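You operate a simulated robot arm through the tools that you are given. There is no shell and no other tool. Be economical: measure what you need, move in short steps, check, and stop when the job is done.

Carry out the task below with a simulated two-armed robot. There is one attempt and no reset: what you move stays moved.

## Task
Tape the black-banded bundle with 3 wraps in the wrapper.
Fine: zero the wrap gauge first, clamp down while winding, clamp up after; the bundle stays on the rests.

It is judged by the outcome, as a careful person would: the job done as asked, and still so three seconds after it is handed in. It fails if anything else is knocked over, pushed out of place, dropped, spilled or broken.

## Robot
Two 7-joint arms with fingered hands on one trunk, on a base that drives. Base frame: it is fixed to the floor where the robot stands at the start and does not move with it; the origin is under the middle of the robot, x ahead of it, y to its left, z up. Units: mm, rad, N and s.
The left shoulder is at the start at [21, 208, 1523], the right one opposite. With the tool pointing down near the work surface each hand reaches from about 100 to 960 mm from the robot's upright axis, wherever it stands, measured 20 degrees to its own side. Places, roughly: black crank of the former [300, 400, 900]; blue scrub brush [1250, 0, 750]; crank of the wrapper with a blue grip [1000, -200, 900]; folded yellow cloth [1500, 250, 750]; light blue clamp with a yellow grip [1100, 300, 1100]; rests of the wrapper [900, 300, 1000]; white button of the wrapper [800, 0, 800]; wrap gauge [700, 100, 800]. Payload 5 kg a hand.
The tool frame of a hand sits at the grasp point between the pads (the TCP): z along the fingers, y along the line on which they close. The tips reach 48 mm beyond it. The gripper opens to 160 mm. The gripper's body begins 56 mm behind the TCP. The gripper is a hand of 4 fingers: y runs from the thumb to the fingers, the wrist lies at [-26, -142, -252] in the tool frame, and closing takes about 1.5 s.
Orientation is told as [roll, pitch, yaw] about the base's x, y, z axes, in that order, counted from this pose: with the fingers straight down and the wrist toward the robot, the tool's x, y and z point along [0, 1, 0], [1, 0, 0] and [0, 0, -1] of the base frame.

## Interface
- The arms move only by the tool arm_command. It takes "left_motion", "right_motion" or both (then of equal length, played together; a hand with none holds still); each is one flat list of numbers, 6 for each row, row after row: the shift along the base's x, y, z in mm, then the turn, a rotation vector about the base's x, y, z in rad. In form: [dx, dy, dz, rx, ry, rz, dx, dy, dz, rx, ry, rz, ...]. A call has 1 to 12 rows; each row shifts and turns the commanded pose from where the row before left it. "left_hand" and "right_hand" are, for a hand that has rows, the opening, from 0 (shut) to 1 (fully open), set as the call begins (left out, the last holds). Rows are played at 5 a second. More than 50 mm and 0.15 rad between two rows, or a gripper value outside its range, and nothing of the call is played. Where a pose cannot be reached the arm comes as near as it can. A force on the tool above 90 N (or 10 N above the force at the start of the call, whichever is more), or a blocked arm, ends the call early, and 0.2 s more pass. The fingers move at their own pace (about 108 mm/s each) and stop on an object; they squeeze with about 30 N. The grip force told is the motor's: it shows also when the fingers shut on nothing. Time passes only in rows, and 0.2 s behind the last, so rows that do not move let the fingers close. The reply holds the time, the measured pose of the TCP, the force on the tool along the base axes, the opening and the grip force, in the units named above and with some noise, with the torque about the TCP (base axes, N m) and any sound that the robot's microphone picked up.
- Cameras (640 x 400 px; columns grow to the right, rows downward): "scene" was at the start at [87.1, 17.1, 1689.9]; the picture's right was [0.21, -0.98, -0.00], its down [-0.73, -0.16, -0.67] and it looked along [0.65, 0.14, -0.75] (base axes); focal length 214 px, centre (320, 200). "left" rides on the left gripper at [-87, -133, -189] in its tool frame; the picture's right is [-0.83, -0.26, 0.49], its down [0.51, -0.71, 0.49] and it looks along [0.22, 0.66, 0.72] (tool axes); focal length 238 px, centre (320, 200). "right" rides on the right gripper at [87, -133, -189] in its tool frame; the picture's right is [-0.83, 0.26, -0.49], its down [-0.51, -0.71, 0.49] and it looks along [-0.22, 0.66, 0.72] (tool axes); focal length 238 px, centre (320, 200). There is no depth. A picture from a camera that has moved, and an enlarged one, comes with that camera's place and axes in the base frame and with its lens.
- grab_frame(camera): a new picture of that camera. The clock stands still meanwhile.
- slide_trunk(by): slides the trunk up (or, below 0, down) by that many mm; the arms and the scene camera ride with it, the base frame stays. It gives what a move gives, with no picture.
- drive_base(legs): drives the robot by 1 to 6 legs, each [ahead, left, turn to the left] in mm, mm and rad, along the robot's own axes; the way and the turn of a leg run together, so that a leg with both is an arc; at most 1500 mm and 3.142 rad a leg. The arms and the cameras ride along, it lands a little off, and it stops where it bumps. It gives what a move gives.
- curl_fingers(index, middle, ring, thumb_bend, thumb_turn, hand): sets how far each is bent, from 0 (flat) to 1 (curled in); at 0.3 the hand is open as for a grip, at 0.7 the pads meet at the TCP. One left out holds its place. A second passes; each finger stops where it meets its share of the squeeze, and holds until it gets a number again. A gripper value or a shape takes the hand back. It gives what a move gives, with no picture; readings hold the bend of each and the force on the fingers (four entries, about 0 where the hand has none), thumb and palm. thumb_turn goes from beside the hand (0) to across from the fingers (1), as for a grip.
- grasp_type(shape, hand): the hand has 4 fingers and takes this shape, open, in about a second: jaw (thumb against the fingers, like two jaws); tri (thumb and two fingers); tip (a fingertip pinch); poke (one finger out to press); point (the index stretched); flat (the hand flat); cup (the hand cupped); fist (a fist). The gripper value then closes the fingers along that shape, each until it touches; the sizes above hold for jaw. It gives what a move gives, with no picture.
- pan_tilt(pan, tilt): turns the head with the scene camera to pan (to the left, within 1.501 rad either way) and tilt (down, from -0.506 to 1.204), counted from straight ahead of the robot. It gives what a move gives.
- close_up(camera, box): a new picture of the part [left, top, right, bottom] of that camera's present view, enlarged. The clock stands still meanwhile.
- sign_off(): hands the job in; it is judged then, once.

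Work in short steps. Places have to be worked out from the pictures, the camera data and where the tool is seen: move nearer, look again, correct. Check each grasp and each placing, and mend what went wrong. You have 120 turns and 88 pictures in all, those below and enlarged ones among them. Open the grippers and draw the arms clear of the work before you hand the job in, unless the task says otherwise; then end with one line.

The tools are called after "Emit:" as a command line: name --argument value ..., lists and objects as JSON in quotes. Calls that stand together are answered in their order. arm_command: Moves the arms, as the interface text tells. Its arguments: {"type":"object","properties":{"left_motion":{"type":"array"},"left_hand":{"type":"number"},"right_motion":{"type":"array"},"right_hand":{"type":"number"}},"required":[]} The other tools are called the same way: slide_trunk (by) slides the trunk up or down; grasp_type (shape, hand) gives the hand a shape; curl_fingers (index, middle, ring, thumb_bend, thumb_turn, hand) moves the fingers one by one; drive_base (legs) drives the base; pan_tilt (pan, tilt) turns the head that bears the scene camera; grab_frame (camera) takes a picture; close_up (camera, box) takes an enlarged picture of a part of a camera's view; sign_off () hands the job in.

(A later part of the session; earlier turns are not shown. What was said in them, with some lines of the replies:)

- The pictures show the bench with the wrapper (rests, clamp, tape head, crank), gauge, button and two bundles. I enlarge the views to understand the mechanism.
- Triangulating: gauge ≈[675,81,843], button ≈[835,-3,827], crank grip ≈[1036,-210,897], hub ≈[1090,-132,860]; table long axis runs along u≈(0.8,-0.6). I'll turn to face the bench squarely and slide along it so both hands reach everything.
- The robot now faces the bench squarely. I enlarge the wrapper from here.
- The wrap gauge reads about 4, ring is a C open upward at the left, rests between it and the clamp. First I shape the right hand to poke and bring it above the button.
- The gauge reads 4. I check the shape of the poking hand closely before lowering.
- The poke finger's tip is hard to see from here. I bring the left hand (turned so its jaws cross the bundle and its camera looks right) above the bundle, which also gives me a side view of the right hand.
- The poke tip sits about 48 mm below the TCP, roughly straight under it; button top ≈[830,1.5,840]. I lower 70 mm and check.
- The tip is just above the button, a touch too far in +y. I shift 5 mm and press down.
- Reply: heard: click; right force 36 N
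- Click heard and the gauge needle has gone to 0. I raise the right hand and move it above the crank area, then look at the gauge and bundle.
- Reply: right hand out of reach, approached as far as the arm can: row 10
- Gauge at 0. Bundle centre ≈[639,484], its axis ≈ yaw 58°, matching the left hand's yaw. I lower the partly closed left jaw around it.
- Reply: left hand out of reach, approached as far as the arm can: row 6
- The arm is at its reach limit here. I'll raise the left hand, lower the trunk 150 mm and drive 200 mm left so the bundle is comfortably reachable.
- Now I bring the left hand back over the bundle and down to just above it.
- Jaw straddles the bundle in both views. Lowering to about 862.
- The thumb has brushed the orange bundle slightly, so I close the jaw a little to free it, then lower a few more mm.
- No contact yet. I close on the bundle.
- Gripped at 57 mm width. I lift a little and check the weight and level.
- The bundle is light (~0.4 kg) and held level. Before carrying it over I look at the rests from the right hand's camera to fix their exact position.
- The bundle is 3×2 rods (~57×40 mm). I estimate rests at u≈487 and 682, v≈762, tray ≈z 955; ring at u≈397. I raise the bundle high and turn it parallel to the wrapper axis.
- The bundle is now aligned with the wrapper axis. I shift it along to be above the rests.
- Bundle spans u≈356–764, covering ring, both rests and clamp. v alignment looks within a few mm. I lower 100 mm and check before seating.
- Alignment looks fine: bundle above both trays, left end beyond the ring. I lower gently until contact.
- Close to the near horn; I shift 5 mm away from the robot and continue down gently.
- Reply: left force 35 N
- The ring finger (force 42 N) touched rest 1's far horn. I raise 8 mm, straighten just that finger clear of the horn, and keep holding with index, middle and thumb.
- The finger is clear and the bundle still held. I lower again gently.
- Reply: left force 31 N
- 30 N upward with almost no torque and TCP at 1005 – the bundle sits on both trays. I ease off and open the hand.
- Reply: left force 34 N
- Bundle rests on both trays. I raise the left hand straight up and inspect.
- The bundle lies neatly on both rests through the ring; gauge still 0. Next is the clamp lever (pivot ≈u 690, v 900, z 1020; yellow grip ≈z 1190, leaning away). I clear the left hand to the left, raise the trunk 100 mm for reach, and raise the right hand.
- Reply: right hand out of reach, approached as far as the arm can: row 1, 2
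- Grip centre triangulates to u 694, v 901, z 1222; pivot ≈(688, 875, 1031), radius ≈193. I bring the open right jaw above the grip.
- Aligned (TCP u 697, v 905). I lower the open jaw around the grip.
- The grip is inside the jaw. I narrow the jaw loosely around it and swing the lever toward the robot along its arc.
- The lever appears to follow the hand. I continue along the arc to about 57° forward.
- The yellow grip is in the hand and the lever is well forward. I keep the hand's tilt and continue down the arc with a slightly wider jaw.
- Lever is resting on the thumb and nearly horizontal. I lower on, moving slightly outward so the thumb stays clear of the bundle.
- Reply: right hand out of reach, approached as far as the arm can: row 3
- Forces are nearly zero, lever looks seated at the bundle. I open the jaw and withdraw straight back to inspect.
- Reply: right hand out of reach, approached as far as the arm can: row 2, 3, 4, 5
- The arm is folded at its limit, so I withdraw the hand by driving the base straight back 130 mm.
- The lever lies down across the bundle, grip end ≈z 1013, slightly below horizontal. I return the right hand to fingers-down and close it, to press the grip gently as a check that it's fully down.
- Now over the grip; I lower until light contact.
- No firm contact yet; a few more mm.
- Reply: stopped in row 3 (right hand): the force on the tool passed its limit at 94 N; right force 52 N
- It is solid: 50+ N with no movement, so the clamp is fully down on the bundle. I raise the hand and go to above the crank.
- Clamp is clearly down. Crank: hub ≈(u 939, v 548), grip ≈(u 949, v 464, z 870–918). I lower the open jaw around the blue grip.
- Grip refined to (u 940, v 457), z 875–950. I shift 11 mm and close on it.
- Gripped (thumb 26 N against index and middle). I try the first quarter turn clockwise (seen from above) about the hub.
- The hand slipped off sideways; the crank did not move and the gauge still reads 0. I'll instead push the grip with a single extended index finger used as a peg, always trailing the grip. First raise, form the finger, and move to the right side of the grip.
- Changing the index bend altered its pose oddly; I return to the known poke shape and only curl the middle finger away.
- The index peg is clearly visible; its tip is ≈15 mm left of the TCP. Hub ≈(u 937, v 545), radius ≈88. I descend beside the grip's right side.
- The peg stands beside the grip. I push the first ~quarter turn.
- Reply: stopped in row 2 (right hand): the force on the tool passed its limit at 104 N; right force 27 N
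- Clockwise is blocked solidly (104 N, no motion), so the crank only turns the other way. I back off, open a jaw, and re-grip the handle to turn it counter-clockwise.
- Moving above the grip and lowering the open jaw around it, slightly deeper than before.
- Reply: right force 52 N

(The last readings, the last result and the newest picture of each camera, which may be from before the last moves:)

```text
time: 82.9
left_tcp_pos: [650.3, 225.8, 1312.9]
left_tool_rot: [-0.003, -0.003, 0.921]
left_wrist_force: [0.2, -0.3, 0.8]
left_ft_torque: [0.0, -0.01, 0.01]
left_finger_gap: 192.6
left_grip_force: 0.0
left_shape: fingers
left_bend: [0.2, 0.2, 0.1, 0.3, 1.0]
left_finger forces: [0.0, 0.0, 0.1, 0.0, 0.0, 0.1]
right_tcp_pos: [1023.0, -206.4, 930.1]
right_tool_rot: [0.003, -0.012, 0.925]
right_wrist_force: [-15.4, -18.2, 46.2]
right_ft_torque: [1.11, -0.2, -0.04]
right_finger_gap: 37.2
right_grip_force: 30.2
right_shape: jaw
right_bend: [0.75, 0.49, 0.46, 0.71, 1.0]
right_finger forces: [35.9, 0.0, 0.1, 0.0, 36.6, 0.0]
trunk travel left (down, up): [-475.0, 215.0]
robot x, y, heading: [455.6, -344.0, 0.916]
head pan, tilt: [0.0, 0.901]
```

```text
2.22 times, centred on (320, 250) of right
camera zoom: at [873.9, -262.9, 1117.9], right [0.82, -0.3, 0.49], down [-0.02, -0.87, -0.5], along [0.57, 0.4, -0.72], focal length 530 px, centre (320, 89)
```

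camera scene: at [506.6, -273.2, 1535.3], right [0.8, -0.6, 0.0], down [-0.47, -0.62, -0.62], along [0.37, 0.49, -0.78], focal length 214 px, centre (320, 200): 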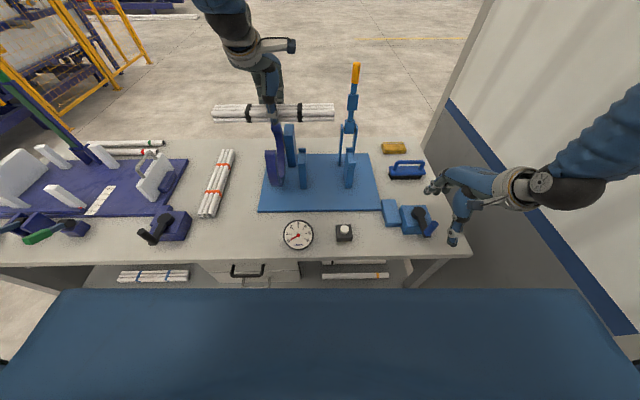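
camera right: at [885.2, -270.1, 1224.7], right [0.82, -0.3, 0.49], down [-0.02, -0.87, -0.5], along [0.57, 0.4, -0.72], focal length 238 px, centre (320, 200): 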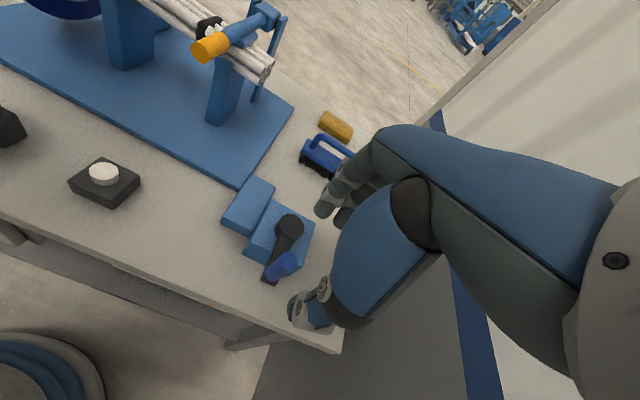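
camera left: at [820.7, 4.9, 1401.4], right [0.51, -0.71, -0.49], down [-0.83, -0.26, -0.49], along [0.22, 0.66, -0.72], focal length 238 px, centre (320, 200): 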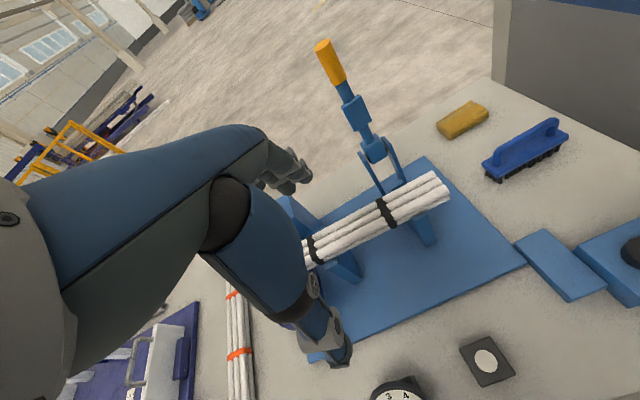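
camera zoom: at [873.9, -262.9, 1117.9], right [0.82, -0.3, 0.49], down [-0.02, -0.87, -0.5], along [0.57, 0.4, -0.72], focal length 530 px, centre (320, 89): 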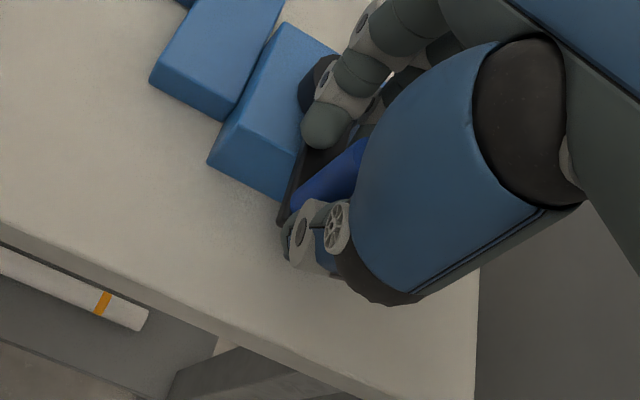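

The fingertips press on the crank arm. I open slightly, raise 8 mm and close again.

Emit:
arm_command --right_motion '[3, 3, 4, 0, 0, 0, 0, 0, 5, 0, 0, 0, 0, 0, 0, 0, 0, 0]' --right_hand 0.5

Emit:
arm_command --right_motion '[0, 0, 0, 0, 0, 0, 0, 0, 0, 0, 0, 0, 0, 0, 0, 0, 0, 0, 0, 0, 0, 0, 0, 0, 0, 0, 0, 0, 0, 0, 0, 0, 0, 0, 0, 0]' --right_hand 0

```text
time: 83.7
left_tcp_pos: [655.4, 228.6, 1310.5]
left_tool_rot: [0.0, -0.001, 0.918]
left_wrist_force: [-0.7, -1.0, -0.7]
left_ft_torque: [0.01, 0.0, 0.0]
left_finger_gap: 193.0
left_grip_force: 0.1
left_shape: fingers
left_bend: [0.2, 0.2, 0.1, 0.3, 1.0]
left_finger forces: [0.0, 0.0, 0.0, 0.0, 0.0, 0.0]
right_tcp_pos: [1029.9, -200.2, 936.2]
right_tool_rot: [0.006, -0.011, 0.928]
right_wrist_force: [0.3, 0.3, -0.1]
right_ft_torque: [0.01, 0.0, -0.02]
right_finger_gap: 79.5
right_grip_force: 0.0
right_shape: jaw
right_bend: [0.74, 0.45, 0.42, 0.7, 1.0]
right_finger forces: [0.1, 0.1, 0.0, 0.0, 0.0, 0.0]
trunk travel left (down, up): [-475.0, 215.0]
robot x, y, heading: [453.0, -341.5, 0.92]
head pan, tilt: [0.0, 0.901]
```

```text
time: 85.1
left_tcp_pos: [654.2, 227.9, 1312.1]
left_tool_rot: [0.0, 0.0, 0.918]
left_wrist_force: [0.5, -0.3, -0.7]
left_ft_torque: [0.03, -0.03, -0.02]
left_finger_gap: 193.0
left_grip_force: 0.0
left_shape: fingers
left_bend: [0.2, 0.2, 0.1, 0.3, 1.0]
left_finger forces: [0.0, 0.0, 0.0, 0.0, 0.0, 0.0]
right_tcp_pos: [1029.4, -200.5, 935.9]
right_tool_rot: [0.004, -0.014, 0.926]
right_wrist_force: [-2.4, -2.3, -2.4]
right_ft_torque: [-0.06, 0.09, -0.02]
right_finger_gap: 12.9
right_grip_force: 29.7
right_shape: jaw
right_bend: [0.71, 0.7, 0.7, 0.74, 1.0]
right_finger forces: [14.9, 6.0, 0.0, 0.0, 26.4, 0.1]
trunk travel left (down, up): [-475.0, 215.0]
robot x, y, heading: [451.2, -341.3, 0.918]
head pan, tilt: [0.0, 0.901]
```

Held as before (thumb 26 N, index 15 N). I now try counter-clockwise for about 50°.

Emit:
arm_command --right_motion '[23.2, -11.1, 0, 0, 0, 0, 25.4, -3.7, 0, 0, 0, 0, 25.4, 4, 0, 0, 0, 0]'

```text
time: 85.9
left_tcp_pos: [655.4, 228.6, 1311.2]
left_tool_rot: [-0.001, 0.002, 0.92]
left_wrist_force: [-0.6, -0.2, -0.7]
left_ft_torque: [-0.03, 0.11, -0.02]
left_finger_gap: 193.3
left_grip_force: 0.1
left_shape: fingers
left_bend: [0.2, 0.2, 0.1, 0.3, 1.0]
left_finger forces: [0.0, 0.0, 0.0, 0.0, 0.0, 0.1]
right_tcp_pos: [1103.6, -209.9, 935.5]
right_tool_rot: [0.005, -0.01, 0.927]
right_wrist_force: [-10.3, 1.3, -13.5]
right_ft_torque: [0.19, 0.35, 0.42]
right_finger_gap: 10.9
right_grip_force: 30.2
right_shape: jaw
right_bend: [0.71, 0.7, 0.7, 0.73, 1.0]
right_finger forces: [28.6, 11.8, 0.1, 0.0, 28.3, 0.0]
trunk travel left (down, up): [-475.0, 215.0]
robot x, y, heading: [455.2, -343.0, 0.915]
head pan, tilt: [0.0, 0.901]
```

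Finger forces persist and there is a moderate drag, so the crank seems to be moving. I check.

Emit:
close_up --camera "scene" --box '[270, 150, 510, 270]'

```text
2.67 times, centred on (390, 210) of scene
camera zoom: at [507.4, -273.6, 1635.1], right [0.8, -0.61, 0.0], down [-0.48, -0.62, -0.62], along [0.38, 0.49, -0.78], focal length 572 px, centre (133, 173)
```

zoom: 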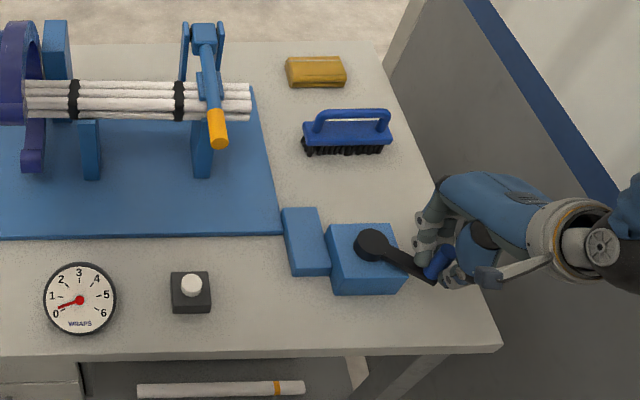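

Excellent – counter-clockwise turns the crank and ring, and the gauge has started to rise. I continue around the circle in portions, watching forces.

Emit:
arm_command --right_motion '[22.5, 11.1, 0, 0, 0, 0, 18.2, 17.2, 0, 0, 0, 0, 12.4, 21.8, 0, 0, 0, 0, 5.3, 24.5, 0, 0, 0, 0, -2.1, 25, 0, 0, 0, 0]'

```text
time: 87.1
left_tcp_pos: [656.7, 231.2, 1309.9]
left_tool_rot: [0.0, 0.003, 0.921]
left_wrist_force: [0.3, 0.7, 0.1]
left_ft_torque: [-0.09, -0.03, -0.04]
left_finger_gap: 193.1
left_grip_force: 0.2
left_shape: fingers
left_bend: [0.2, 0.2, 0.1, 0.3, 1.0]
left_finger forces: [0.1, 0.1, 0.0, 0.0, 0.0, 0.1]
right_tcp_pos: [1163.1, -109.0, 934.3]
right_tool_rot: [0.005, -0.01, 0.924]
right_wrist_force: [0.6, -0.8, -43.3]
right_ft_torque: [0.46, 0.05, 0.62]
right_finger_gap: 7.2
right_grip_force: 29.7
right_shape: jaw
right_bend: [0.72, 0.68, 0.7, 0.74, 1.0]
right_finger forces: [46.6, 15.0, 0.1, 0.0, 40.6, 0.0]
trunk travel left (down, up): [-475.0, 215.0]
robot x, y, heading: [454.8, -343.9, 0.92]
head pan, tilt: [0.0, 0.901]
```

Good progress (TCP circle fits centre (934, 550), r 88). There's a vertical wedge force, so I relax and re-grip before continuing.

Emit:
arm_command --right_motion '[0, 0, 0, 0, 0, 0, 0, 0, 2, 0, 0, 0, 0, 0, 0, 0, 0, 0]' --right_hand 0.45

Emit:
close_up --camera "right" --box '[220, 160, 420, 340]'

```text
time: 87.9
left_tcp_pos: [654.0, 227.3, 1311.6]
left_tool_rot: [0.001, 0.0, 0.921]
left_wrist_force: [0.1, -0.5, -0.2]
left_ft_torque: [0.03, -0.01, 0.02]
left_finger_gap: 193.1
left_grip_force: 0.0
left_shape: fingers
left_bend: [0.2, 0.2, 0.1, 0.3, 1.0]
left_finger forces: [0.1, 0.1, 0.0, 0.0, 0.0, 0.0]
right_tcp_pos: [1161.2, -110.3, 941.7]
right_tool_rot: [0.005, -0.013, 0.923]
right_wrist_force: [-0.6, 0.6, -0.4]
right_ft_torque: [0.0, 0.0, -0.03]
right_finger_gap: 71.3
right_grip_force: 0.1
right_shape: jaw
right_bend: [0.74, 0.47, 0.44, 0.71, 1.0]
right_finger forces: [0.1, 0.1, 0.0, 0.0, 0.0, 0.1]
trunk travel left (down, up): [-475.0, 215.0]
robot x, y, heading: [454.6, -341.7, 0.916]
head pan, tilt: [0.0, 0.901]
```

```text
2.22 times, centred on (320, 250) of right
camera zoom: at [1011.0, -168.3, 1127.7], right [0.82, -0.3, 0.49], down [-0.02, -0.86, -0.5], along [0.57, 0.4, -0.71], focal length 530 px, centre (320, 89)
```

zoom: 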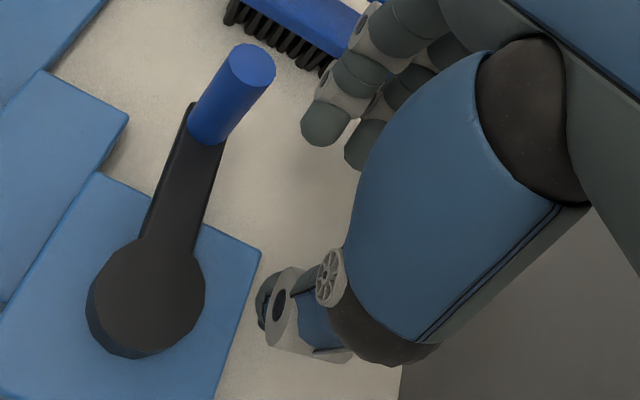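

The crank has coasted ahead: the grip is now at ≈(u 927, v 634), half a turn done. I lift, re-centre over the grip and grasp again.

Emit:
arm_command --right_motion '[0, 0, 40, 0, 0, 0, 0, 0, 35, 0, 0, 0, -19.3, 27.5, 0, 0, 0, 0, -19.3, 27.5, 0, 0, 0, 0, 0, 0, -40, 0, 0, 0, 0, 0, -38, 0, 0, 0]' --right_hand 0.6

Emit:
arm_command --right_motion '[0, 0, 0, 0, 0, 0, 0, 0, 0, 0, 0, 0, 0, 0, 0, 0, 0, 0, 0, 0, 0, 0, 0, 0, 0, 0, 0, 0, 0, 0]' --right_hand 0

```text
time: 89.3
left_tcp_pos: [655.6, 228.8, 1310.9]
left_tool_rot: [0.001, 0.003, 0.92]
left_wrist_force: [0.7, 0.3, -0.4]
left_ft_torque: [-0.05, 0.05, 0.03]
left_finger_gap: 193.1
left_grip_force: 0.0
left_shape: fingers
left_bend: [0.2, 0.2, 0.1, 0.3, 1.0]
left_finger forces: [0.0, 0.0, 0.0, 0.1, 0.0, 0.1]
right_tcp_pos: [1122.4, -54.5, 934.2]
right_tool_rot: [0.006, -0.012, 0.926]
right_wrist_force: [1.7, 0.8, 1.1]
right_ft_torque: [-0.17, 0.11, 0.01]
right_finger_gap: 96.1
right_grip_force: 0.1
right_shape: jaw
right_bend: [0.73, 0.41, 0.38, 0.65, 1.0]
right_finger forces: [0.0, 0.0, 0.0, 0.0, 0.0, 0.0]
trunk travel left (down, up): [-475.0, 215.0]
robot x, y, heading: [455.6, -340.0, 0.918]
head pan, tilt: [0.0, 0.901]
```

```text
time: 90.5
left_tcp_pos: [654.6, 227.7, 1311.2]
left_tool_rot: [0.001, 0.001, 0.919]
left_wrist_force: [0.0, -0.2, 0.0]
left_ft_torque: [0.0, 0.02, -0.04]
left_finger_gap: 193.1
left_grip_force: 0.1
left_shape: fingers
left_bend: [0.2, 0.2, 0.1, 0.3, 1.0]
left_finger forces: [0.1, 0.0, 0.1, 0.1, 0.1, 0.1]
right_tcp_pos: [1119.5, -58.3, 934.8]
right_tool_rot: [0.005, -0.011, 0.926]
right_wrist_force: [1.1, -2.3, -5.6]
right_ft_torque: [-0.01, -0.07, -0.01]
right_finger_gap: 12.4
right_grip_force: 29.9
right_shape: jaw
right_bend: [0.73, 0.67, 0.67, 0.72, 1.0]
right_finger forces: [15.1, 6.8, 0.1, 0.0, 24.4, 0.0]
trunk travel left (down, up): [-475.0, 215.0]
robot x, y, heading: [455.6, -343.4, 0.921]
head pan, tilt: [0.0, 0.901]
```

Gripped again with the same force pattern. I continue counter-clockwise toward the left side.

Emit:
arm_command --right_motion '[-24.3, 10, 0, 0, 0, 0, -26.2, 2.4, 0, 0, 0, 0, -25.7, -5.5, 0, 0, 0, 0, -23, -12.8, 0, 0, 0, 0, -18.1, -19.1, 0, 0, 0, 0]'

```text
time: 91.7
left_tcp_pos: [651.5, 229.6, 1310.0]
left_tool_rot: [-0.002, 0.0, 0.922]
left_wrist_force: [-0.9, -0.3, 0.1]
left_ft_torque: [0.09, -0.07, 0.03]
left_finger_gap: 192.8
left_grip_force: 0.1
left_shape: fingers
left_bend: [0.2, 0.2, 0.1, 0.3, 1.0]
left_finger forces: [0.1, 0.1, 0.0, 0.0, 0.1, 0.1]
right_tcp_pos: [999.4, -78.6, 936.6]
right_tool_rot: [0.009, -0.009, 0.933]
right_wrist_force: [-12.4, 17.8, -17.4]
right_ft_torque: [0.59, 0.44, 0.86]
right_finger_gap: 11.4
right_grip_force: 30.2
right_shape: jaw
right_bend: [0.73, 0.61, 0.67, 0.72, 1.0]
right_finger forces: [41.0, 17.0, 0.0, 0.1, 21.0, 0.0]
trunk travel left (down, up): [-475.0, 215.0]
robot x, y, heading: [455.4, -340.8, 0.921]
head pan, tilt: [0.0, 0.901]
```

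Still firmly gripped at the left side. I carry on round toward the near side.

Emit:
arm_command --right_motion '[-9.3, -25, 0, 0, 0, 0, -2.7, -26.2, 0, 0, 0, 0, 5.2, -25.8, 0, 0, 0, 0, 12.6, -23.1, 0, 0, 0, 0, 18.9, -18.3, 0, 0, 0, 0]'

Emit:
grab_frame --camera "scene"

```text
time: 92.9
left_tcp_pos: [656.0, 225.4, 1311.4]
left_tool_rot: [0.002, 0.0, 0.919]
left_wrist_force: [0.9, 0.3, 0.0]
left_ft_torque: [0.09, 0.1, 0.02]
left_finger_gap: 193.2
left_grip_force: 0.0
left_shape: fingers
left_bend: [0.2, 0.2, 0.1, 0.3, 1.0]
left_finger forces: [0.0, 0.0, 0.1, 0.1, 0.0, 0.1]
right_tcp_pos: [1030.0, -205.7, 933.7]
right_tool_rot: [0.003, -0.004, 0.921]
right_wrist_force: [-20.2, -24.3, -20.7]
right_ft_torque: [-0.72, 0.11, 0.14]
right_finger_gap: 8.1
right_grip_force: 29.9
right_shape: jaw
right_bend: [0.74, 0.64, 0.67, 0.71, 1.0]
right_finger forces: [50.2, 10.2, 0.1, 0.0, 46.0, 0.0]
trunk travel left (down, up): [-475.0, 215.0]
robot x, y, heading: [456.9, -341.8, 0.917]
head pan, tilt: [0.0, 0.901]
```

```text
7 pictures are left
camera scene: at [507.6, -277.2, 1635.3], right [0.79, -0.61, 0.0], down [-0.48, -0.62, -0.62], along [0.38, 0.49, -0.78], focal length 214 px, centre (320, 200)
```

scene: 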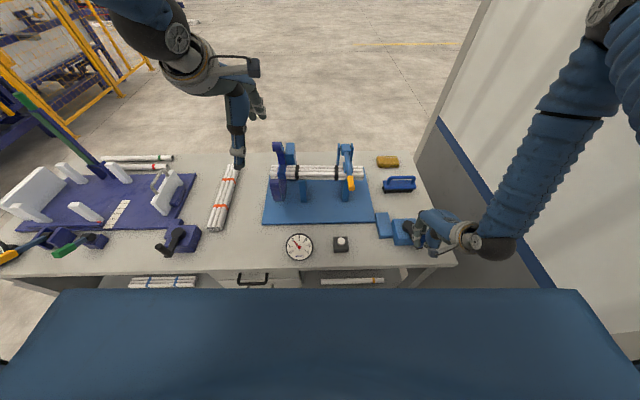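

The needle seems well up already; I take one enlargement of the gauge to read it.

Emit:
close_up --camera "scene" --box '[260, 130, 460, 270]'

```text
2.86 times, centred on (360, 200) of scene
camera zoom: at [507.6, -277.2, 1635.3], right [0.79, -0.61, 0.0], down [-0.48, -0.62, -0.62], along [0.38, 0.49, -0.78], focal length 613 px, centre (206, 200)
```

zoom: 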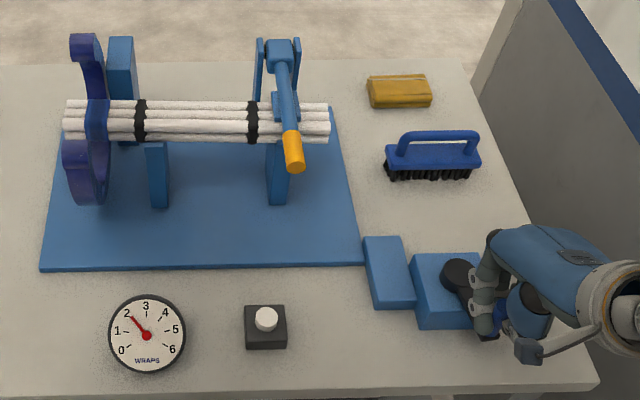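

The gauge reads ≈2.1 after one crank turn (two wraps per turn). About 0.43 turn remains. I refresh the grip here at the near point where opening can't push the crank.

Emit:
arm_command --right_motion '[0, 0, 0, 0, 0, 0, 0, 0, 2, 0, 0, 0, 0, 0, 0, 0, 0, 0]' --right_hand 0.45

Emit:
close_up --camera "right" --box '[60, 120, 420, 340]'

```text
time: 93.7
left_tcp_pos: [653.7, 229.0, 1312.0]
left_tool_rot: [0.001, 0.0, 0.919]
left_wrist_force: [0.1, 0.5, -0.3]
left_ft_torque: [0.03, -0.05, 0.04]
left_finger_gap: 192.6
left_grip_force: 0.0
left_shape: fingers
left_bend: [0.2, 0.2, 0.1, 0.3, 1.0]
left_finger forces: [0.0, 0.1, 0.0, 0.1, 0.1, 0.0]
right_tcp_pos: [1029.3, -198.6, 937.9]
right_tool_rot: [0.007, -0.011, 0.927]
right_wrist_force: [0.6, -0.1, -0.4]
right_ft_torque: [0.04, 0.0, -0.01]
right_finger_gap: 71.8
right_grip_force: 0.0
right_shape: jaw
right_bend: [0.74, 0.47, 0.44, 0.71, 1.0]
right_finger forces: [0.0, 0.0, 0.0, 0.0, 0.0, 0.0]
trunk travel left (down, up): [-475.0, 215.0]
robot x, y, heading: [453.7, -345.9, 0.922]
head pan, tilt: [0.0, 0.901]
```

```text
1.78 times, centred on (240, 230) of right
camera zoom: at [879.9, -256.1, 1126.0], right [0.82, -0.3, 0.49], down [-0.02, -0.86, -0.5], along [0.57, 0.4, -0.71], focal length 424 px, centre (462, 147)
```

zoom: 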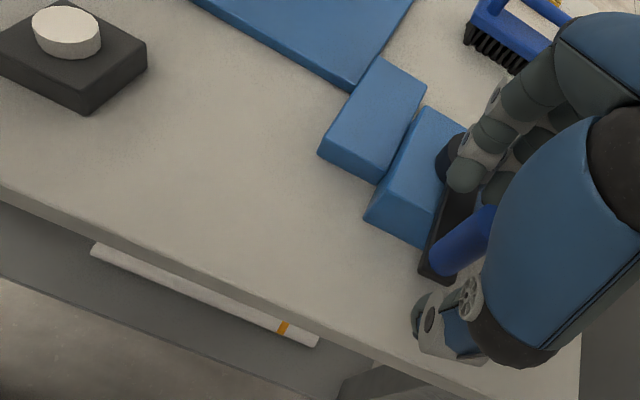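

The grip is squarely in the jaw. I close and turn another ~0.33 turn, then read the gauge.

Emit:
arm_command --right_motion '[0, 0, 0, 0, 0, 0, 0, 0, 0, 0, 0, 0, 0, 0, 0, 0, 0, 0, 0, 0, 0, 0, 0, 0, 0, 0, 0, 0, 0, 0, 23.2, -11.1, 0, 0, 0, 0, 25.4, -3.7, 0, 0, 0, 0, 25.4, 4, 0, 0, 0, 0, 22.5, 11.1, 0, 0, 0, 0, 18.2, 17.2, 0, 0, 0, 0, 12.4, 21.8, 0, 0, 0, 0]' --right_hand 0

Emit:
close_up --camera "scene" --box '[260, 150, 460, 270]'

```text
time: 96.1
left_tcp_pos: [655.9, 230.0, 1309.8]
left_tool_rot: [0.0, 0.002, 0.919]
left_wrist_force: [0.1, 0.7, 0.2]
left_ft_torque: [-0.05, 0.04, 0.01]
left_finger_gap: 193.0
left_grip_force: 0.0
left_shape: fingers
left_bend: [0.2, 0.2, 0.1, 0.3, 1.0]
left_finger forces: [0.1, 0.0, 0.0, 0.0, 0.0, 0.1]
right_tcp_pos: [1156.1, -158.9, 935.9]
right_tool_rot: [0.009, -0.006, 0.927]
right_wrist_force: [-20.1, 5.3, -35.0]
right_ft_torque: [0.5, 0.54, 0.53]
right_finger_gap: 8.8
right_grip_force: 29.5
right_shape: jaw
right_bend: [0.71, 0.67, 0.7, 0.74, 1.0]
right_finger forces: [53.4, 15.5, 0.0, 0.1, 29.9, 0.1]
trunk travel left (down, up): [-475.0, 215.0]
robot x, y, heading: [452.6, -344.8, 0.923]
head pan, tilt: [0.0, 0.901]
```

```text
3.20 times, centred on (360, 210) of scene
camera zoom: at [507.4, -272.2, 1635.0], right [0.8, -0.61, 0.0], down [-0.48, -0.62, -0.62], along [0.38, 0.49, -0.78], focal length 686 px, centre (192, 168)
```

zoom: 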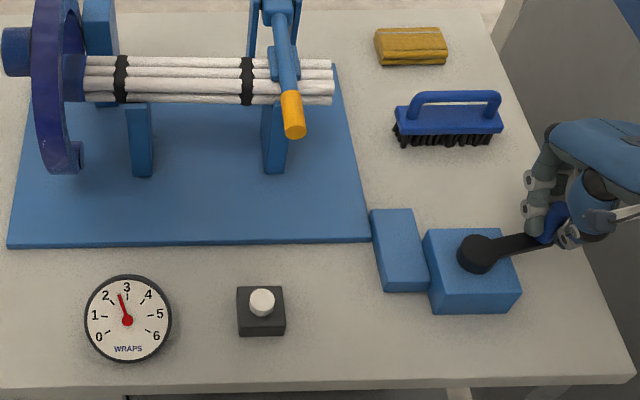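

Reading ≈2.6 with crank at ~105°: consistent with 2 wraps per turn, so 3.0 is reached with the crank pointing straight away (≈183°). I continue to that point.

Emit:
arm_command --right_motion '[6, 25.6, 0, 0, 0, 0, -1.9, 26.2, 0, 0, 0, 0, -9.5, 24.5, 0, 0, 0, 0, -13.8, 18.2, 0, 0, 0, 0, -11.4, 9.7, 0, 0, 0, 0, 0, 0, 0, 0, 0, 0]'

Emit:
close_up --camera "scene" --box '[260, 150, 460, 270]'

```text
time: 97.5
left_tcp_pos: [656.8, 230.4, 1310.4]
left_tool_rot: [0.002, 0.002, 0.919]
left_wrist_force: [-0.4, 0.0, -0.5]
left_ft_torque: [0.04, 0.04, -0.02]
left_finger_gap: 193.1
left_grip_force: 0.0
left_shape: fingers
left_bend: [0.2, 0.2, 0.1, 0.3, 1.0]
left_finger forces: [0.0, 0.1, 0.0, 0.1, 0.0, 0.1]
right_tcp_pos: [1126.6, -55.5, 936.2]
right_tool_rot: [0.007, -0.012, 0.926]
right_wrist_force: [9.5, 1.2, -28.3]
right_ft_torque: [0.21, -0.72, 0.76]
right_finger_gap: 6.6
right_grip_force: 30.3
right_shape: jaw
right_bend: [0.72, 0.67, 0.7, 0.74, 1.0]
right_finger forces: [37.6, 15.5, 0.0, 0.0, 39.6, 0.0]
trunk travel left (down, up): [-475.0, 215.0]
robot x, y, heading: [452.0, -340.7, 0.916]
head pan, tilt: [0.0, 0.901]
```

```text
3.20 times, centred on (360, 210) of scene
camera zoom: at [509.4, -273.4, 1635.2], right [0.8, -0.61, 0.0], down [-0.48, -0.62, -0.62], along [0.37, 0.49, -0.78], focal length 686 px, centre (192, 168)
```

zoom: 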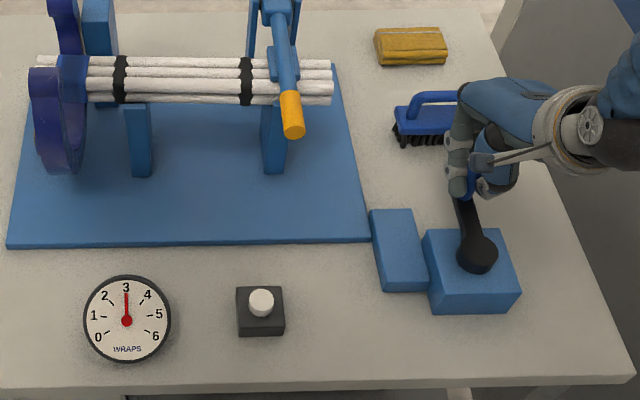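

The gauge reads exactly 3. I ease the hand back slightly, open, and lift straight up.

Emit:
arm_command --right_motion '[3.2, -2.4, 0, 0, 0, 0]'

Emit:
arm_command --right_motion '[0, 0, 0, 0, 0, 0, 0, 0, 0, 0, 0, 0, 0, 0, 0, 0, 0, 0, 0, 0, 15, 0, 0, 0, 0, 0, 30, 0, 0, 0, 0, 0, 45, 0, 0, 0, 0, 0, 45, 0, 0, 0, 0, 0, 45, 0, 0, 0]' --right_hand 0.6

```text
time: 97.9
left_tcp_pos: [656.4, 228.9, 1311.7]
left_tool_rot: [0.002, 0.001, 0.921]
left_wrist_force: [0.0, -0.8, 0.6]
left_ft_torque: [0.05, 0.0, 0.02]
left_finger_gap: 193.3
left_grip_force: 0.0
left_shape: fingers
left_bend: [0.2, 0.2, 0.1, 0.3, 1.0]
left_finger forces: [0.0, 0.0, 0.0, 0.0, 0.0, 0.0]
right_tcp_pos: [1130.2, -57.1, 935.6]
right_tool_rot: [0.008, -0.011, 0.929]
right_wrist_force: [7.8, 1.9, -23.3]
right_ft_torque: [0.17, -0.67, 0.61]
right_finger_gap: 6.6
right_grip_force: 29.9
right_shape: jaw
right_bend: [0.72, 0.67, 0.7, 0.75, 1.0]
right_finger forces: [39.4, 16.5, 0.0, 0.0, 36.6, 0.0]
trunk travel left (down, up): [-475.0, 215.0]
robot x, y, heading: [454.9, -342.2, 0.917]
head pan, tilt: [0.0, 0.901]
```

```text
time: 99.7
left_tcp_pos: [652.7, 228.0, 1313.0]
left_tool_rot: [0.0, -0.003, 0.919]
left_wrist_force: [-0.9, 0.6, 0.6]
left_ft_torque: [0.08, -0.12, 0.01]
left_finger_gap: 193.1
left_grip_force: 0.0
left_shape: fingers
left_bend: [0.2, 0.2, 0.1, 0.3, 1.0]
left_finger forces: [0.1, 0.0, 0.0, 0.0, 0.0, 0.1]
right_tcp_pos: [1125.3, -58.8, 1119.2]
right_tool_rot: [0.005, -0.009, 0.926]
right_wrist_force: [-1.4, -1.2, -0.1]
right_ft_torque: [0.13, -0.16, -0.07]
right_finger_gap: 95.8
right_grip_force: 0.1
right_shape: jaw
right_bend: [0.73, 0.41, 0.38, 0.65, 1.0]
right_finger forces: [0.0, 0.0, 0.0, 0.0, 0.1, 0.0]
trunk travel left (down, up): [-475.0, 215.0]
robot x, y, heading: [454.6, -343.0, 0.916]
head pan, tilt: [0.0, 0.901]
```

Released cleanly. To raise the clamp I'll reverse the earlier path: drive back, tilt the hand forward with thumb low, then come in under the yellow grip.

Emit:
drive_base --legs '[[-180, 0, 0]]'

Emit:
arm_command --right_motion '[-18.3, 25.1, -10, 0.1108, -0.084, 0, -18.3, 25.1, -10, 0.1108, -0.084, 0, -18.3, 25.1, -10, 0.1108, -0.084, 0, -18.3, 25.1, -10, 0.1108, -0.084, 0, -18.3, 25.1, -10, 0.1108, -0.084, 0, -18.3, 25.1, -10, 0.1108, -0.084, 0, -18.3, 25.1, -10, 0.1108, -0.084, 0, -18.3, 25.1, -9, 0.1108, -0.084, 0]' --right_hand 0.65

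```text
time: 101.2
left_tcp_pos: [546.2, 85.4, 1311.4]
left_tool_rot: [0.0, 0.0, 0.917]
left_wrist_force: [-1.0, -0.5, -0.8]
left_ft_torque: [0.02, -0.04, 0.02]
left_finger_gap: 192.8
left_grip_force: 0.1
left_shape: fingers
left_bend: [0.2, 0.2, 0.1, 0.3, 1.0]
left_finger forces: [0.0, 0.1, 0.1, 0.1, 0.1, 0.1]
right_tcp_pos: [1019.6, -202.2, 1118.3]
right_tool_rot: [0.005, -0.013, 0.925]
right_wrist_force: [-0.3, -0.3, 0.6]
right_ft_torque: [0.0, -0.02, 0.02]
right_finger_gap: 95.8
right_grip_force: 0.0
right_shape: jaw
right_bend: [0.73, 0.41, 0.38, 0.65, 1.0]
right_finger forces: [0.0, 0.1, 0.0, 0.0, 0.0, 0.0]
trunk travel left (down, up): [-475.0, 215.0]
robot x, y, heading: [343.0, -486.6, 0.92]
head pan, tilt: [0.0, 0.901]
```

```text
time: 103.0
left_tcp_pos: [547.0, 86.5, 1310.6]
left_tool_rot: [-0.002, -0.001, 0.918]
left_wrist_force: [-0.5, 0.5, 0.3]
left_ft_torque: [-0.05, -0.05, 0.02]
left_finger_gap: 193.2
left_grip_force: 0.1
left_shape: fingers
left_bend: [0.2, 0.2, 0.1, 0.3, 1.0]
left_finger forces: [0.1, 0.0, 0.0, 0.1, 0.0, 0.0]
right_tcp_pos: [873.0, -2.1, 1038.9]
right_tool_rot: [0.0, -1.128, 0.927]
right_wrist_force: [0.1, 0.4, 0.5]
right_ft_torque: [-0.15, 0.04, 0.0]
right_finger_gap: 103.9
right_grip_force: 0.0
right_shape: jaw
right_bend: [0.73, 0.39, 0.36, 0.62, 1.0]
right_finger forces: [0.1, 0.1, 0.1, 0.0, 0.0, 0.0]
trunk travel left (down, up): [-475.0, 215.0]
robot x, y, heading: [345.0, -482.7, 0.914]
head pan, tilt: [0.0, 0.901]
```

Positioned in front of the lever (u 697, v 526, z 1039). One look to check the thumb will pass under and the fingers over the yellow grip.

Emit:
grab_frame --camera "right"

```text
2 pictures are left
camera right: at [666.9, -131.9, 1000.8], right [0.47, -0.76, 0.44], down [0.49, -0.19, -0.85], along [0.74, 0.62, 0.28], focal length 238 px, centre (320, 200)
```

right: 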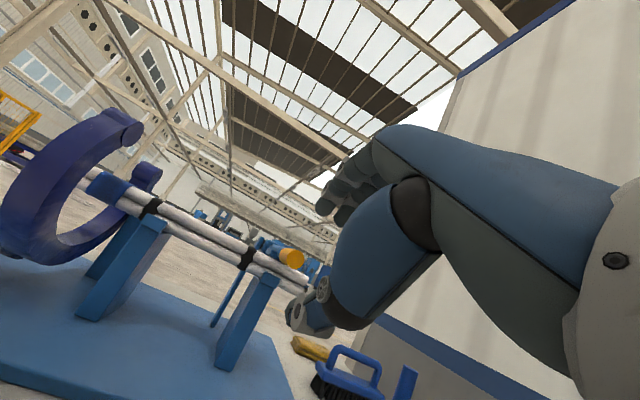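

Tape is visible on the bundle. The grip end is at z≈1010, between thumb and fingers height. I drive forward 125 mm to straddle it.

Emit:
drive_base --legs '[[125, 0, 0]]'

```text
time: 104.3
left_tcp_pos: [623.2, 185.2, 1311.3]
left_tool_rot: [-0.002, -0.001, 0.918]
left_wrist_force: [0.1, 0.6, -1.2]
left_ft_torque: [0.0, 0.03, 0.02]
left_finger_gap: 193.0
left_grip_force: 0.1
left_shape: fingers
left_bend: [0.2, 0.2, 0.1, 0.3, 1.0]
left_finger forces: [0.0, 0.0, 0.0, 0.0, 0.0, 0.0]
right_tcp_pos: [948.8, 97.3, 1038.5]
right_tool_rot: [0.003, -1.124, 0.926]
right_wrist_force: [0.2, -0.3, -1.1]
right_ft_torque: [0.03, 0.01, -0.01]
right_finger_gap: 103.7
right_grip_force: 0.1
right_shape: jaw
right_bend: [0.73, 0.39, 0.36, 0.62, 1.0]
right_finger forces: [0.0, 0.1, 0.1, 0.1, 0.0, 0.0]
trunk travel left (down, up): [-475.0, 215.0]
robot x, y, heading: [422.4, -387.2, 0.916]
head pan, tilt: [0.0, 0.901]
```

No contact, straddling. I narrow the jaw and lift along the reverse arc.

Emit:
arm_command --right_motion '[0, 0, 0, 0, 0, 0, 0, 0, 0, 0, 0, 0, 7.9, 10.4, 27, 0, 0, 0, 5.9, 7.7, 28, 0, 0, 0, 8.2, 10.8, 26, 0, 0, 0, 8.5, 11.2, 26, 0, 0, 0]' --right_hand 0.38

```text
time: 105.7
left_tcp_pos: [622.3, 185.5, 1311.7]
left_tool_rot: [0.0, 0.0, 0.917]
left_wrist_force: [-0.2, -0.6, -0.4]
left_ft_torque: [0.04, -0.04, 0.01]
left_finger_gap: 193.1
left_grip_force: 0.1
left_shape: fingers
left_bend: [0.2, 0.2, 0.1, 0.3, 1.0]
left_finger forces: [0.0, 0.0, 0.0, 0.0, 0.0, 0.0]
right_tcp_pos: [980.0, 138.4, 1146.1]
right_tool_rot: [0.001, -1.124, 0.927]
right_wrist_force: [-1.3, -1.8, -1.6]
right_ft_torque: [0.06, 0.0, -0.03]
right_finger_gap: 61.8
right_grip_force: 0.1
right_shape: jaw
right_bend: [0.74, 0.5, 0.47, 0.72, 1.0]
right_finger forces: [0.0, 0.0, 0.0, 0.0, 1.8, 0.0]
trunk travel left (down, up): [-475.0, 215.0]
robot x, y, heading: [422.2, -389.1, 0.919]
head pan, tilt: [0.0, 0.901]
```

The lever rides on the thumb (1.8 N). I continue the reverse arc to upright, plus a little extra against the jaw slack.

Emit:
arm_command --right_motion '[10.5, 13.9, 23.1, -0.1116, 0.0846, 0, 12.4, 16.3, 20.2, -0.1116, 0.0846, 0, 14, 18.4, 17.4, -0.1116, 0.0846, 0, 15.3, 20.2, 14, -0.1116, 0.0846, 0, 16.3, 21.5, 10.3, -0.1116, 0.0846, 0, 17, 22.5, 6.5, -0.1116, 0.0846, 0, 17.4, 23, 2.4, -0.1116, 0.0846, 0, 17.6, 23.3, -1.8, -0.1116, 0.0846, 0, 6, 8, -1, 0, 0, 0, 5, 6.5, -1, 0, 0, 0]'

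```text
time: 107.9
left_tcp_pos: [622.5, 184.1, 1312.1]
left_tool_rot: [0.0, -0.001, 0.919]
left_wrist_force: [1.4, 1.2, 0.0]
left_ft_torque: [-0.01, 0.03, -0.01]
left_finger_gap: 193.1
left_grip_force: 0.1
left_shape: fingers
left_bend: [0.2, 0.2, 0.1, 0.3, 1.0]
left_finger forces: [0.0, 0.1, 0.0, 0.0, 0.0, 0.0]
right_tcp_pos: [1110.3, 311.2, 1235.9]
right_tool_rot: [0.008, -0.002, 0.924]
right_wrist_force: [-5.6, -6.4, 2.1]
right_ft_torque: [-0.38, 0.37, -0.03]
right_finger_gap: 65.6
right_grip_force: 0.1
right_shape: jaw
right_bend: [0.74, 0.5, 0.48, 0.7, 1.0]
right_finger forces: [0.0, 0.0, 0.0, 0.0, 9.2, 0.0]
trunk travel left (down, up): [-475.0, 215.0]
robot x, y, heading: [421.1, -388.5, 0.912]
head pan, tilt: [0.0, 0.901]
```

Thumb pushes at 9 N – the lever is against its upper stop. I open and lift straight off.

Emit:
arm_command --right_motion '[-5, -6.5, 0, 0, 0, 0, 0, 0, 0, 0, 0, 0, 0, 0, 30, 0, 0, 0, 0, 0, 40, 0, 0, 0, 0, 0, 40, 0, 0, 0]' --right_hand 0.7

Emit:
arm_command --right_motion '[-18, -40, 0, 0, 0, 0, -18, -40, 0, 0, 0, 0, -18, -40, 0, 0, 0, 0, -18, -40, 0, 0, 0, 0, -10, -40, 0, 0, 0, 0, -10, -40, 0, 0, 0, 0, 0, -40, 0, 0, 0, 0]'

Emit:
grab_frame --camera "scene"

```text
time: 109.1
left_tcp_pos: [621.8, 184.7, 1311.1]
left_tool_rot: [0.0, 0.001, 0.919]
left_wrist_force: [-0.6, -0.5, 1.0]
left_ft_torque: [0.06, 0.0, 0.0]
left_finger_gap: 193.2
left_grip_force: 0.1
left_shape: fingers
left_bend: [0.2, 0.2, 0.1, 0.3, 1.0]
left_finger forces: [0.0, 0.1, 0.1, 0.0, 0.1, 0.0]
right_tcp_pos: [1105.1, 305.2, 1346.6]
right_tool_rot: [0.007, -0.002, 0.925]
right_wrist_force: [-0.1, -1.0, -1.3]
right_ft_torque: [0.12, -0.05, -0.03]
right_finger_gap: 111.8
right_grip_force: 0.1
right_shape: jaw
right_bend: [0.27, 0.37, 0.35, 0.59, 0.99]
right_finger forces: [0.0, 0.0, 0.0, 0.0, 0.0, 0.1]
trunk travel left (down, up): [-475.0, 215.0]
robot x, y, heading: [417.0, -388.9, 0.921]
head pan, tilt: [0.0, 0.901]
```

```text
time: 110.7
left_tcp_pos: [622.4, 182.5, 1312.5]
left_tool_rot: [0.001, -0.001, 0.917]
left_wrist_force: [-0.3, -1.8, 0.5]
left_ft_torque: [0.1, 0.05, 0.05]
left_finger_gap: 193.2
left_grip_force: 0.0
left_shape: fingers
left_bend: [0.2, 0.2, 0.1, 0.3, 1.0]
left_finger forces: [0.0, 0.1, 0.0, 0.0, 0.0, 0.0]
right_tcp_pos: [1012.4, 22.3, 1346.9]
right_tool_rot: [0.005, -0.007, 0.925]
right_wrist_force: [-0.4, -1.5, -0.9]
right_ft_torque: [0.1, -0.02, 0.0]
right_finger_gap: 111.7
right_grip_force: 0.1
right_shape: jaw
right_bend: [0.27, 0.37, 0.35, 0.59, 0.99]
right_finger forces: [0.0, 0.0, 0.1, 0.0, 0.1, 0.0]
trunk travel left (down, up): [-475.0, 215.0]
robot x, y, heading: [419.7, -385.0, 0.916]
head pan, tilt: [0.0, 0.901]
```

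```text
1 pictures are left
camera scene: at [473.6, -319.9, 1635.4], right [0.79, -0.61, 0.0], down [-0.48, -0.62, -0.62], along [0.38, 0.49, -0.78], focal length 214 px, centre (320, 200)
```

scene: 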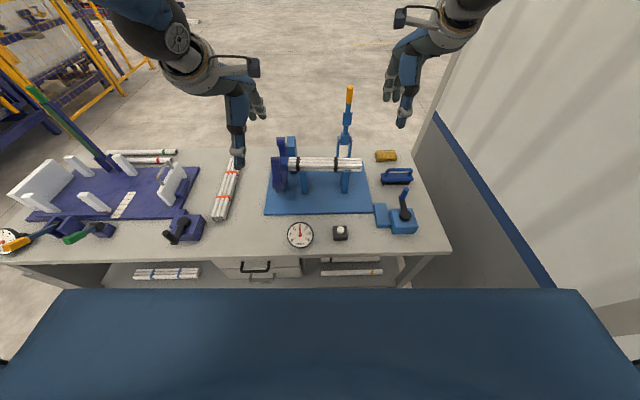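

The clamp stands upright, the bundle stays on its rests. One last enlargement to confirm the gauge and clamp.

Emit:
close_up --camera "scene" --box '[250, 80, 440, 260]'

```text
2.22 times, centred on (345, 170) of scene
camera zoom: at [473.6, -319.9, 1635.4], right [0.79, -0.61, 0.0], down [-0.48, -0.62, -0.62], along [0.38, 0.49, -0.78], focal length 477 px, centre (264, 267)
```

zoom: 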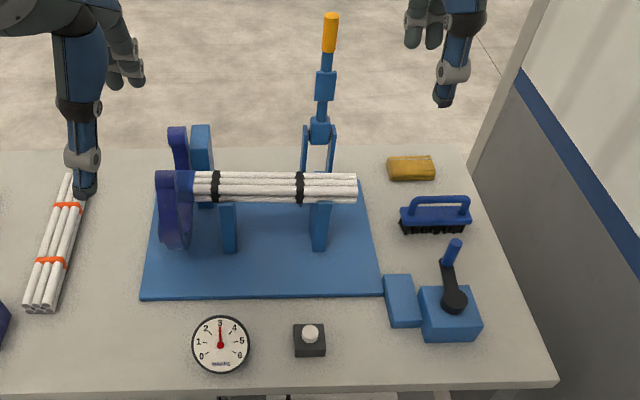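

The gauge reads 3, the tape is on the bundle, the clamp is up and everything is in place. I open the right hand fully and hand in.

Emit:
arm_command --right_motion '[0, -5, 10, 0, 0, 0, 0, 0, 0, 0, 0, 0]' --right_hand 1

Emit:
sign_off

```text
time: 111.3
left_tcp_pos: [622.6, 184.2, 1311.2]
left_tool_rot: [0.001, 0.0, 0.919]
left_wrist_force: [-0.6, -0.2, 0.7]
left_ft_torque: [0.03, 0.01, -0.01]
left_finger_gap: 193.2
left_grip_force: 0.1
left_shape: fingers
left_bend: [0.2, 0.2, 0.1, 0.3, 1.0]
left_finger forces: [0.0, 0.0, 0.0, 0.0, 0.0, 0.0]
right_tcp_pos: [1014.4, 19.4, 1356.2]
right_tool_rot: [0.006, -0.003, 0.922]
right_wrist_force: [0.8, 0.0, 0.3]
right_ft_torque: [0.02, 0.0, -0.01]
right_finger_gap: 159.5
right_grip_force: 0.0
right_shape: jaw
right_bend: [0.3, 0.3, 0.3, 0.3, 0.98]
right_finger forces: [0.0, 0.0, 0.1, 0.1, 0.0, 0.1]
trunk travel left (down, up): [-475.0, 215.0]
robot x, y, heading: [418.9, -385.7, 0.917]
head pan, tilt: [0.0, 0.901]
```

```text
The job is handed in.
```

The black-banded bundle is taped and the gauge reads 3 wraps: I zeroed it first, wound with the clamp down, then put the clamp back up, and the bundle is still on its rests. While I was picking it up, my thumb nudged the orange-banded bundle about 10 mm along the bench, and I left it there.
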